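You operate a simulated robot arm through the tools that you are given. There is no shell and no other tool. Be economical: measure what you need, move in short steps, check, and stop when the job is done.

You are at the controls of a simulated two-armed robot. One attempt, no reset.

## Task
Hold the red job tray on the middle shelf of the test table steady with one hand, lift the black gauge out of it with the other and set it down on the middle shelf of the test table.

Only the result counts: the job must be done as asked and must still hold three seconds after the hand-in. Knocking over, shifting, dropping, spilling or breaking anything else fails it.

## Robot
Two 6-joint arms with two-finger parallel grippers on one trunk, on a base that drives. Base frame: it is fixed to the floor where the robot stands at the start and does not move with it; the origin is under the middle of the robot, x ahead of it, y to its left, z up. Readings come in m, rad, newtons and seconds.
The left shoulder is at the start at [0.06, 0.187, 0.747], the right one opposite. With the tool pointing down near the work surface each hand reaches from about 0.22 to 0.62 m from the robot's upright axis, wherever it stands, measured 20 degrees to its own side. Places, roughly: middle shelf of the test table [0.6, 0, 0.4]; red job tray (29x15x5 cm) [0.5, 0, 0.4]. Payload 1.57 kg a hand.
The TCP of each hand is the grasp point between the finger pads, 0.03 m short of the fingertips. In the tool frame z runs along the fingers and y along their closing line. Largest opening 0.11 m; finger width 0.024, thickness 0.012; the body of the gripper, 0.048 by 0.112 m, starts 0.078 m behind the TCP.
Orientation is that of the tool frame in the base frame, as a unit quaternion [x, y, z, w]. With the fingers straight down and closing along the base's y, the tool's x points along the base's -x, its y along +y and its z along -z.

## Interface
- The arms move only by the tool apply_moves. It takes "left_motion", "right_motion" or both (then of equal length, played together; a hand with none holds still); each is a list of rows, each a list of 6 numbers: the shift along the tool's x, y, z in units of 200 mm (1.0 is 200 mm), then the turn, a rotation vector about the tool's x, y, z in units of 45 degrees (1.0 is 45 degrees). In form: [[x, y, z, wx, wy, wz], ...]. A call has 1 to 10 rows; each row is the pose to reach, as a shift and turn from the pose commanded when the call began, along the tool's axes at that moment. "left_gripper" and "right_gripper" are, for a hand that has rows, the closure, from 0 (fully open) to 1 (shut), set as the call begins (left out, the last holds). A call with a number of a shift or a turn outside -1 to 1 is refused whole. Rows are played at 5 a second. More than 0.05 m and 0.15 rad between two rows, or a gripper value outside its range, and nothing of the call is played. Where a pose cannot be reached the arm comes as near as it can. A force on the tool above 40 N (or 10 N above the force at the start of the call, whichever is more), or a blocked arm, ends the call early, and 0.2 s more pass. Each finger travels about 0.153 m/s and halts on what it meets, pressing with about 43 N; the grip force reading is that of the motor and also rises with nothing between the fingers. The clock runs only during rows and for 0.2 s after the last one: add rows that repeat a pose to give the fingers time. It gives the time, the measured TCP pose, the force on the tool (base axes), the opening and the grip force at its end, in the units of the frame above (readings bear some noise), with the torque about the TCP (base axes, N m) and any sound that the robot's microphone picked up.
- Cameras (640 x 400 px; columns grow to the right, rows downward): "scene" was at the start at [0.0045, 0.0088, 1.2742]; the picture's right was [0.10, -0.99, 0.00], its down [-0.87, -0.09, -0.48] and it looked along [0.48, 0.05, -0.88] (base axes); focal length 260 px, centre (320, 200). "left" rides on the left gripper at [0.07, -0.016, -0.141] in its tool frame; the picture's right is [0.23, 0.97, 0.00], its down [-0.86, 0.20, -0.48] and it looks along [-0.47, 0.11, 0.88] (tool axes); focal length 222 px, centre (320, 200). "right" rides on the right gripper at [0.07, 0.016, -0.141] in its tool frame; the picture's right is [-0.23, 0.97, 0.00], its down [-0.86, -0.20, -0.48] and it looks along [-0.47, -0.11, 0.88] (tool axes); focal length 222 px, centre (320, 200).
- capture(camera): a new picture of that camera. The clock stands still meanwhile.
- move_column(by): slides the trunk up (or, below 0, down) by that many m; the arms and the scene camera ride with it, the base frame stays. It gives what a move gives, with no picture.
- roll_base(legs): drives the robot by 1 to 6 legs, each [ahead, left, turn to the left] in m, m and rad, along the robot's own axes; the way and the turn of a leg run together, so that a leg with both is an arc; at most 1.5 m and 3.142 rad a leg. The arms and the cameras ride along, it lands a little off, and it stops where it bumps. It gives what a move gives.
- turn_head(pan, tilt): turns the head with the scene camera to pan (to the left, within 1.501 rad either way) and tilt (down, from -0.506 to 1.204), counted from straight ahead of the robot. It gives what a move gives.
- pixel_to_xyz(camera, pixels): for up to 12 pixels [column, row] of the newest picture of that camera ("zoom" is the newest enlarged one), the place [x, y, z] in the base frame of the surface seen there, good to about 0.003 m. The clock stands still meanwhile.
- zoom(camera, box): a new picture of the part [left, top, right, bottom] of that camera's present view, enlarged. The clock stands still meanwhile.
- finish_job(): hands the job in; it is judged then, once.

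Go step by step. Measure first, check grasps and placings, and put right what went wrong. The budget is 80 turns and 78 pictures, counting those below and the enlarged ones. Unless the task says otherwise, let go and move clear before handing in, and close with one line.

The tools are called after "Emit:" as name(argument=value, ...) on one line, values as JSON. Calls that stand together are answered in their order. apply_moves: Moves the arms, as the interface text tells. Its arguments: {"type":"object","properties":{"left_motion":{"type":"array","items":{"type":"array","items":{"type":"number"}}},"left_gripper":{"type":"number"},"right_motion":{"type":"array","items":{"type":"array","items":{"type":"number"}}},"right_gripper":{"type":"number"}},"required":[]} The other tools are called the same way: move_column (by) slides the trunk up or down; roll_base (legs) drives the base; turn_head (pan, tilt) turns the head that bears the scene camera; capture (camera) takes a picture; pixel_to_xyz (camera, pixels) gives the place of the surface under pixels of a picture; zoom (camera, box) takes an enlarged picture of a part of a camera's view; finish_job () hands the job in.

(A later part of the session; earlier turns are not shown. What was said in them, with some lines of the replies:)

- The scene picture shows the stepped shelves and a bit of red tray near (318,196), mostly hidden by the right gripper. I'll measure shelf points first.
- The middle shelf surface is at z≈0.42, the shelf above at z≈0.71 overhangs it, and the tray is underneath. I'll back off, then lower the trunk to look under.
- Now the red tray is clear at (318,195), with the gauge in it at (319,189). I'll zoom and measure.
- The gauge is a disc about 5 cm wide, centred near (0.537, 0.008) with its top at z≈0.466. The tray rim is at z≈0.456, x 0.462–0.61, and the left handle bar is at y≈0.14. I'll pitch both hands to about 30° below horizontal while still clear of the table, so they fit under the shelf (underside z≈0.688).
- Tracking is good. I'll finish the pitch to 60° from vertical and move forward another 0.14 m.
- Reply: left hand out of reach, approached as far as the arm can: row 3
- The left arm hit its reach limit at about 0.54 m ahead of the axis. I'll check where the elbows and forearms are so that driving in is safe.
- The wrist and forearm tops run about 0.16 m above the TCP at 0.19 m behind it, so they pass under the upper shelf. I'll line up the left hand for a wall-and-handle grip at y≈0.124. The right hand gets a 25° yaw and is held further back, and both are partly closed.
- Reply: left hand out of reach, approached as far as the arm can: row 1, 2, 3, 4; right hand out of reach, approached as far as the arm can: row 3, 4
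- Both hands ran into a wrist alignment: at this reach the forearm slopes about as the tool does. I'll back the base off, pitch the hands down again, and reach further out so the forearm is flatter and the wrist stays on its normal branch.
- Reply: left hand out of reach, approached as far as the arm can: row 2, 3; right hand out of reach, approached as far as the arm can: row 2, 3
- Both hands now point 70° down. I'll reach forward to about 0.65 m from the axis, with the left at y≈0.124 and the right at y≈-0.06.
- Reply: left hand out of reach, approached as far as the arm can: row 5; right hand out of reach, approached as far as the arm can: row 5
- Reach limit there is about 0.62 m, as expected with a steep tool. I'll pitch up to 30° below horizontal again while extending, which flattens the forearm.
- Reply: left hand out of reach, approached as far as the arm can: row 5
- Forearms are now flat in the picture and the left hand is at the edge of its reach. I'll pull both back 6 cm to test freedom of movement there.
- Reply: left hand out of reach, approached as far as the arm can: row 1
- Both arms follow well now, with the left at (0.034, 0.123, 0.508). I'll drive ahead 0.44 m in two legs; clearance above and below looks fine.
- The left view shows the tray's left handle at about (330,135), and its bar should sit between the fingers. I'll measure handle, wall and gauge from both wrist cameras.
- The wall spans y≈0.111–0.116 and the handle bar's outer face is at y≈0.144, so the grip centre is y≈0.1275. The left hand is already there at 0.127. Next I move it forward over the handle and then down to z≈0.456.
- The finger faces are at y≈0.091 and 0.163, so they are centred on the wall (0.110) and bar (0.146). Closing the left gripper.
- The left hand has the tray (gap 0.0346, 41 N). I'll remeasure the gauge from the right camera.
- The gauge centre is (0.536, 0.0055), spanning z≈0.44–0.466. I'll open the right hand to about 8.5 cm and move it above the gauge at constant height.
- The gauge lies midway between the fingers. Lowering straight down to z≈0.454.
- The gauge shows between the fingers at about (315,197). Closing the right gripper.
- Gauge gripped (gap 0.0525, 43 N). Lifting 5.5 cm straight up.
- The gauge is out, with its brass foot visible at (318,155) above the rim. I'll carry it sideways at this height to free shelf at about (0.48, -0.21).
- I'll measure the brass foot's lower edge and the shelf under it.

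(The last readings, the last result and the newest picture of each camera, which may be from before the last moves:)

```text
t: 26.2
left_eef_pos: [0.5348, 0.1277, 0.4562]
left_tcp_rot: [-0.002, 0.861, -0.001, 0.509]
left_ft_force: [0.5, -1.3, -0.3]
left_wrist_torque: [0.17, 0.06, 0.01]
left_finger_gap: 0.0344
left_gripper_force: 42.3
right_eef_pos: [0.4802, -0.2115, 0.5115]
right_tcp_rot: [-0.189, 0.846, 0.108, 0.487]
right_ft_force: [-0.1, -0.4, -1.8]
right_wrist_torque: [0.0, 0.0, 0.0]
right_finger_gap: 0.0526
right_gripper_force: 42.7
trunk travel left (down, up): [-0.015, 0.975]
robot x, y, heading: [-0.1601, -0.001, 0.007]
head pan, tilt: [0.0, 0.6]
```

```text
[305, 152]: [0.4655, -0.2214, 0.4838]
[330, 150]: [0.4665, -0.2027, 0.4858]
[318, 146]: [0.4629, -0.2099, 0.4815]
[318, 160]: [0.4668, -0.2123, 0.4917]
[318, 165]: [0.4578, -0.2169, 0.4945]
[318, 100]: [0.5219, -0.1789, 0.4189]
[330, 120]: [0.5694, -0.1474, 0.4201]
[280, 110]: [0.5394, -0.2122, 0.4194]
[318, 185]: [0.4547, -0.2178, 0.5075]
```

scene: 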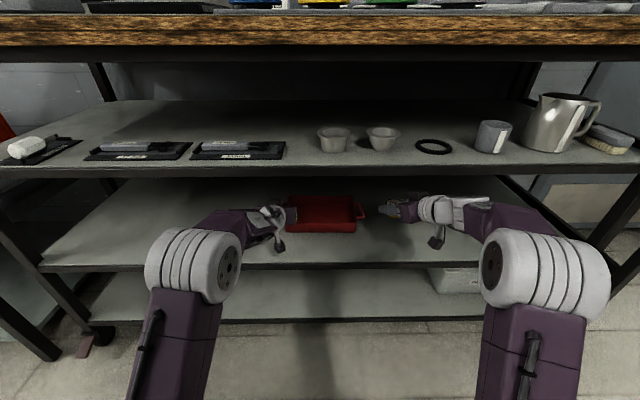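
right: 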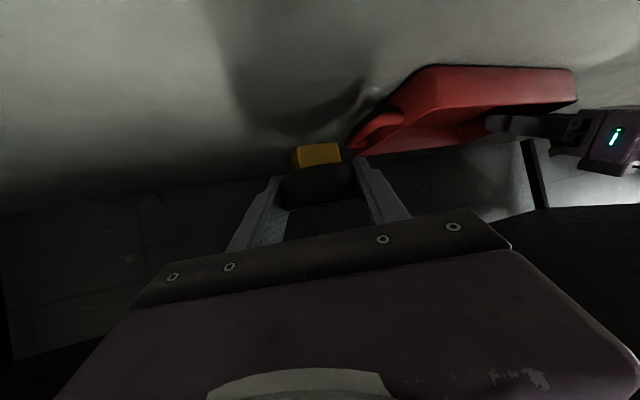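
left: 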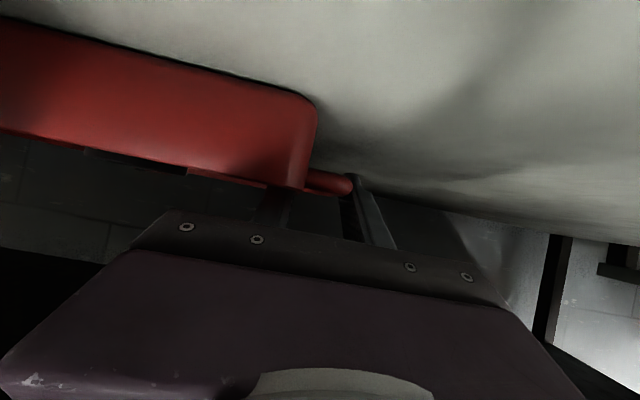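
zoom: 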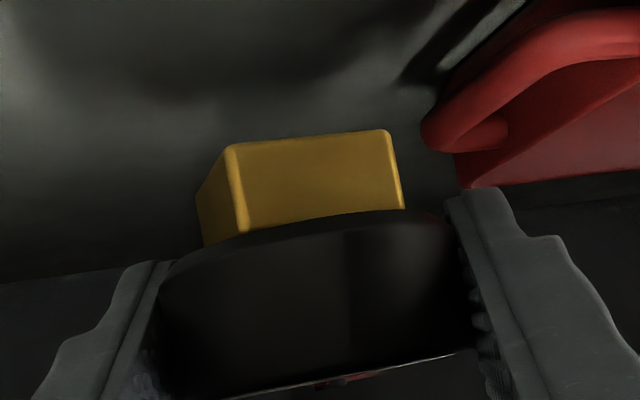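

The foot's bottom is at z≈0.480 and the shelf at 0.420. Lowering 5.4 cm, then finer steps.

Emit:
apply_moves(right_motion=[[0.078, 0, 0.045, 0, 0, 0], [0.156, 0, 0.09, 0, 0, 0], [0.234, 0, 0.135, 0, 0, 0], [0.234, 0, 0.135, 0, 0, 0]])

Emit:
zoom(camera="right", box=[220, 100, 420, 225])

```text
t: 27.2
left_eef_pos: [0.5339, 0.1266, 0.4564]
left_tcp_rot: [-0.002, 0.861, 0.0, 0.509]
left_ft_force: [0.6, 0.4, -0.3]
left_wrist_torque: [0.15, 0.03, -0.01]
left_finger_gap: 0.0344
left_gripper_force: 41.9
right_eef_pos: [0.4812, -0.2118, 0.4567]
right_tcp_rot: [-0.189, 0.846, 0.107, 0.487]
right_ft_force: [1.0, 1.6, -1.5]
right_wrist_torque: [0.01, 0.01, 0.02]
right_finger_gap: 0.0525
right_gripper_force: 42.8
trunk travel left (down, up): [-0.015, 0.975]
robot x, y, heading: [-0.1592, -0.0021, 0.009]
head pan, tilt: [0.0, 0.6]
```

```text
3.20 times, centred on (320, 162) of right
```

zoom: 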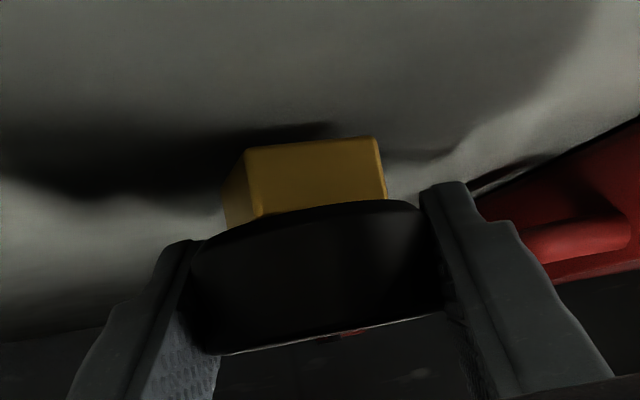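

Still slightly above the shelf. I'll step down 2 mm at a time, up to 8 mm, and watch the vertical force.

Emit:
apply_moves(right_motion=[[0.0087, 0, 0.005, 0, 0, 0], [0.0173, 0, 0.01, 0, 0, 0]])

Emit:
apply_moves(right_motion=[[0.0065, 0, 0.00375, 0, 0, 0], [0.0065, 0, 0.00375, 0, 0, 0]])

```text
t: 27.8
left_eef_pos: [0.5342, 0.1282, 0.4564]
left_tcp_rot: [-0.002, 0.86, -0.001, 0.51]
left_ft_force: [0.1, -0.4, -0.4]
left_wrist_torque: [0.12, -0.02, 0.01]
left_finger_gap: 0.0347
left_gripper_force: 42.3
right_eef_pos: [0.4804, -0.2113, 0.452]
right_tcp_rot: [-0.19, 0.846, 0.108, 0.487]
right_ft_force: [0.0, 0.0, -1.4]
right_wrist_torque: [0.0, -0.01, -0.01]
right_finger_gap: 0.0525
right_gripper_force: 42.8
trunk travel left (down, up): [-0.015, 0.975]
robot x, y, heading: [-0.1545, -0.0015, 0.009]
head pan, tilt: [0.0, 0.6]
```

```text
t: 28.4
left_eef_pos: [0.5346, 0.1275, 0.4558]
left_tcp_rot: [-0.002, 0.86, 0.0, 0.509]
left_ft_force: [0.0, -0.7, 0.4]
left_wrist_torque: [0.23, 0.01, 0.02]
left_finger_gap: 0.0346
left_gripper_force: 41.5
right_eef_pos: [0.4804, -0.2118, 0.4531]
right_tcp_rot: [-0.19, 0.845, 0.108, 0.489]
right_ft_force: [-0.9, -0.6, 4.6]
right_wrist_torque: [0.1, 0.06, 0.04]
right_finger_gap: 0.0522
right_gripper_force: 42.3
trunk travel left (down, up): [-0.015, 0.975]
robot x, y, heading: [-0.1601, 0.0009, 0.007]
head pan, tilt: [0.0, 0.6]
```

Vertical force rose from -1.4 to +4.6 N, so the gauge is on the shelf. Releasing the right gripper.

Emit:
apply_moves(right_motion=[[0, 0, 0, 0, 0, 0], [0, 0, 0, 0, 0, 0]], right_gripper=0.2)

Emit:
capture(camera="right")

```text
t: 29.0
left_eef_pos: [0.5335, 0.1279, 0.4553]
left_tcp_rot: [-0.001, 0.861, -0.002, 0.509]
left_ft_force: [0.2, -0.4, 0.5]
left_wrist_torque: [0.08, 0.0, 0.02]
left_finger_gap: 0.0347
left_gripper_force: 42.1
right_eef_pos: [0.4811, -0.2112, 0.4502]
right_tcp_rot: [-0.19, 0.845, 0.108, 0.488]
right_ft_force: [-0.4, 0.0, -0.6]
right_wrist_torque: [-0.02, 0.0, -0.02]
right_finger_gap: 0.0877
right_gripper_force: 0.2
trunk travel left (down, up): [-0.015, 0.975]
robot x, y, heading: [-0.1575, 0.0001, 0.011]
head pan, tilt: [0.0, 0.6]
```

```text
47 pictures are left
```

right: 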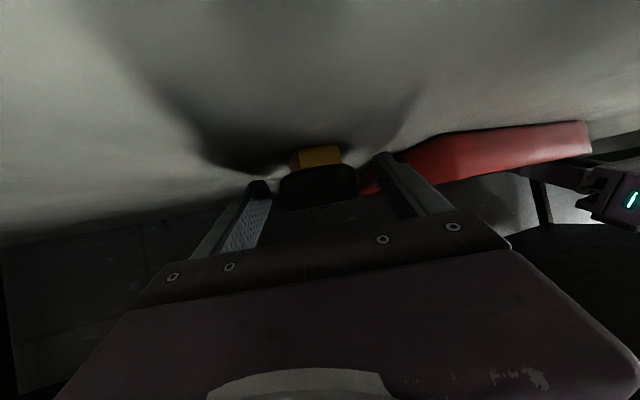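

The gauge stands free on its foot. I'll raise the right hand straight up and open the left.

Emit:
apply_moves(right_motion=[[-0.079, 0, -0.046, 0, 0, 0], [-0.159, 0, -0.092, 0, 0, 0], [-0.238, 0, -0.1375, 0, 0, 0]], left_motion=[[0, 0, 0, 0, 0, 0], [0, 0, 0, 0, 0, 0], [0, 0, 0, 0, 0, 0]], left_gripper=0.32)

Emit:
capture(camera="left")

Emit:
capture(camera="right")

```text
t: 29.8
left_eef_pos: [0.5333, 0.1277, 0.4559]
left_tcp_rot: [-0.001, 0.861, -0.001, 0.509]
left_ft_force: [-0.9, 0.0, 0.4]
left_wrist_torque: [0.02, 0.0, 0.0]
left_finger_gap: 0.0747
left_gripper_force: 0.1
right_eef_pos: [0.4809, -0.2118, 0.5057]
right_tcp_rot: [-0.189, 0.845, 0.108, 0.488]
right_ft_force: [-0.7, -0.7, -0.5]
right_wrist_torque: [0.03, -0.03, 0.03]
right_finger_gap: 0.0878
right_gripper_force: 0.0
trunk travel left (down, up): [-0.015, 0.975]
robot x, y, heading: [-0.1591, 0.0006, 0.007]
head pan, tilt: [0.0, 0.6]
```

```text
46 pictures are left
```

left: 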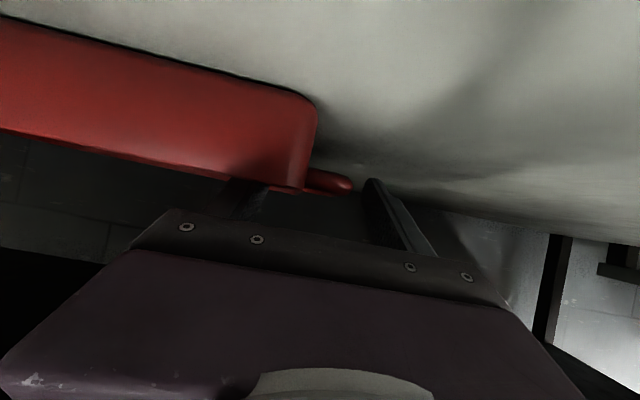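

```text
45 pictures are left
```

right: 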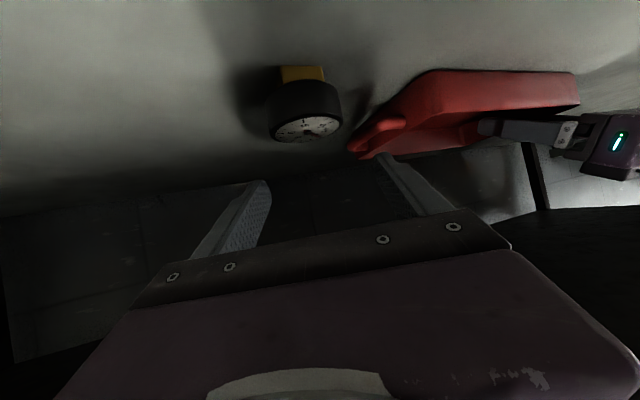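

Gauge upright and released, and the left fingers are clear of the handle. Raise the left hand 5 cm, then back the base away.

Emit:
apply_moves(left_motion=[[-0.073, 0, -0.04, 0, 0, 0], [-0.146, 0, -0.081, 0, 0, 0], [-0.219, 0, -0.121, 0, 0, 0]])

Emit:
roll_base(legs=[[-0.4, 0, 0]])

Emit:
capture(camera="scene")

Emit:
zoom(camera="scene", box=[240, 110, 480, 260])

```text
t: 30.6
left_eef_pos: [0.5322, 0.129, 0.5051]
left_tcp_rot: [-0.001, 0.861, -0.001, 0.509]
left_ft_force: [0.5, 0.3, 0.3]
left_wrist_torque: [0.03, -0.01, 0.01]
left_finger_gap: 0.075
left_gripper_force: 0.1
right_eef_pos: [0.4814, -0.2118, 0.5069]
right_tcp_rot: [-0.189, 0.846, 0.107, 0.487]
right_ft_force: [-0.1, -0.9, -0.5]
right_wrist_torque: [0.01, 0.0, 0.0]
right_finger_gap: 0.0881
right_gripper_force: 0.0
trunk travel left (down, up): [-0.015, 0.975]
robot x, y, heading: [-0.1627, 0.0038, 0.006]
head pan, tilt: [0.0, 0.6]
```

```text
t: 33.1
left_eef_pos: [0.1355, 0.1268, 0.5051]
left_tcp_rot: [-0.002, 0.861, -0.001, 0.509]
left_ft_force: [-0.3, 0.3, 0.5]
left_wrist_torque: [0.0, 0.01, 0.04]
left_finger_gap: 0.075
left_gripper_force: 0.0
right_eef_pos: [0.0837, -0.2138, 0.5071]
right_tcp_rot: [-0.191, 0.845, 0.109, 0.487]
right_ft_force: [-0.7, 0.2, -0.2]
right_wrist_torque: [-0.02, 0.01, -0.03]
right_finger_gap: 0.0882
right_gripper_force: 0.1
trunk travel left (down, up): [-0.015, 0.975]
robot x, y, heading: [-0.5527, -0.0026, 0.012]
head pan, tilt: [0.0, 0.6]
```

```text
44 pictures are left
```

scene: 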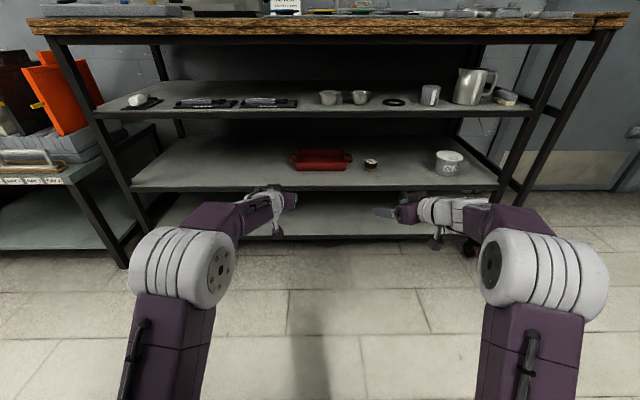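

```text
2.67 times, centred on (360, 185) of scene
```

zoom: 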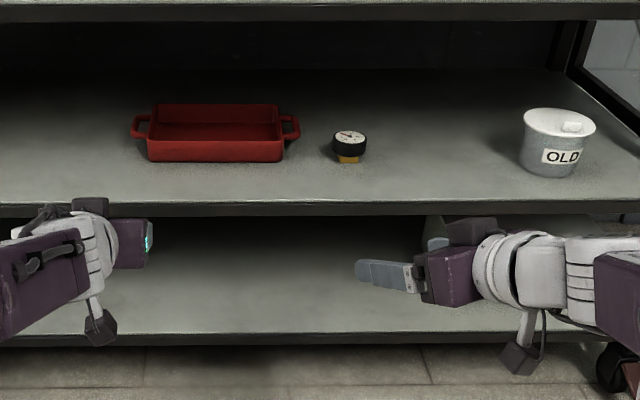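

The gauge stands upright on the middle shelf at zoom (349,146), the tray is in place and everything else is undisturbed. Both hands are clear, so I'm handing in.

Emit:
finish_job()

```text
The job is handed in.
```

I held the tray steady with the left hand by its left wall and handle, and lifted the black gauge out with the right. It now stands upright on the middle shelf just right of the tray; closing the left gripper may have nudged the tray about 2 mm, and nothing else was disturbed.
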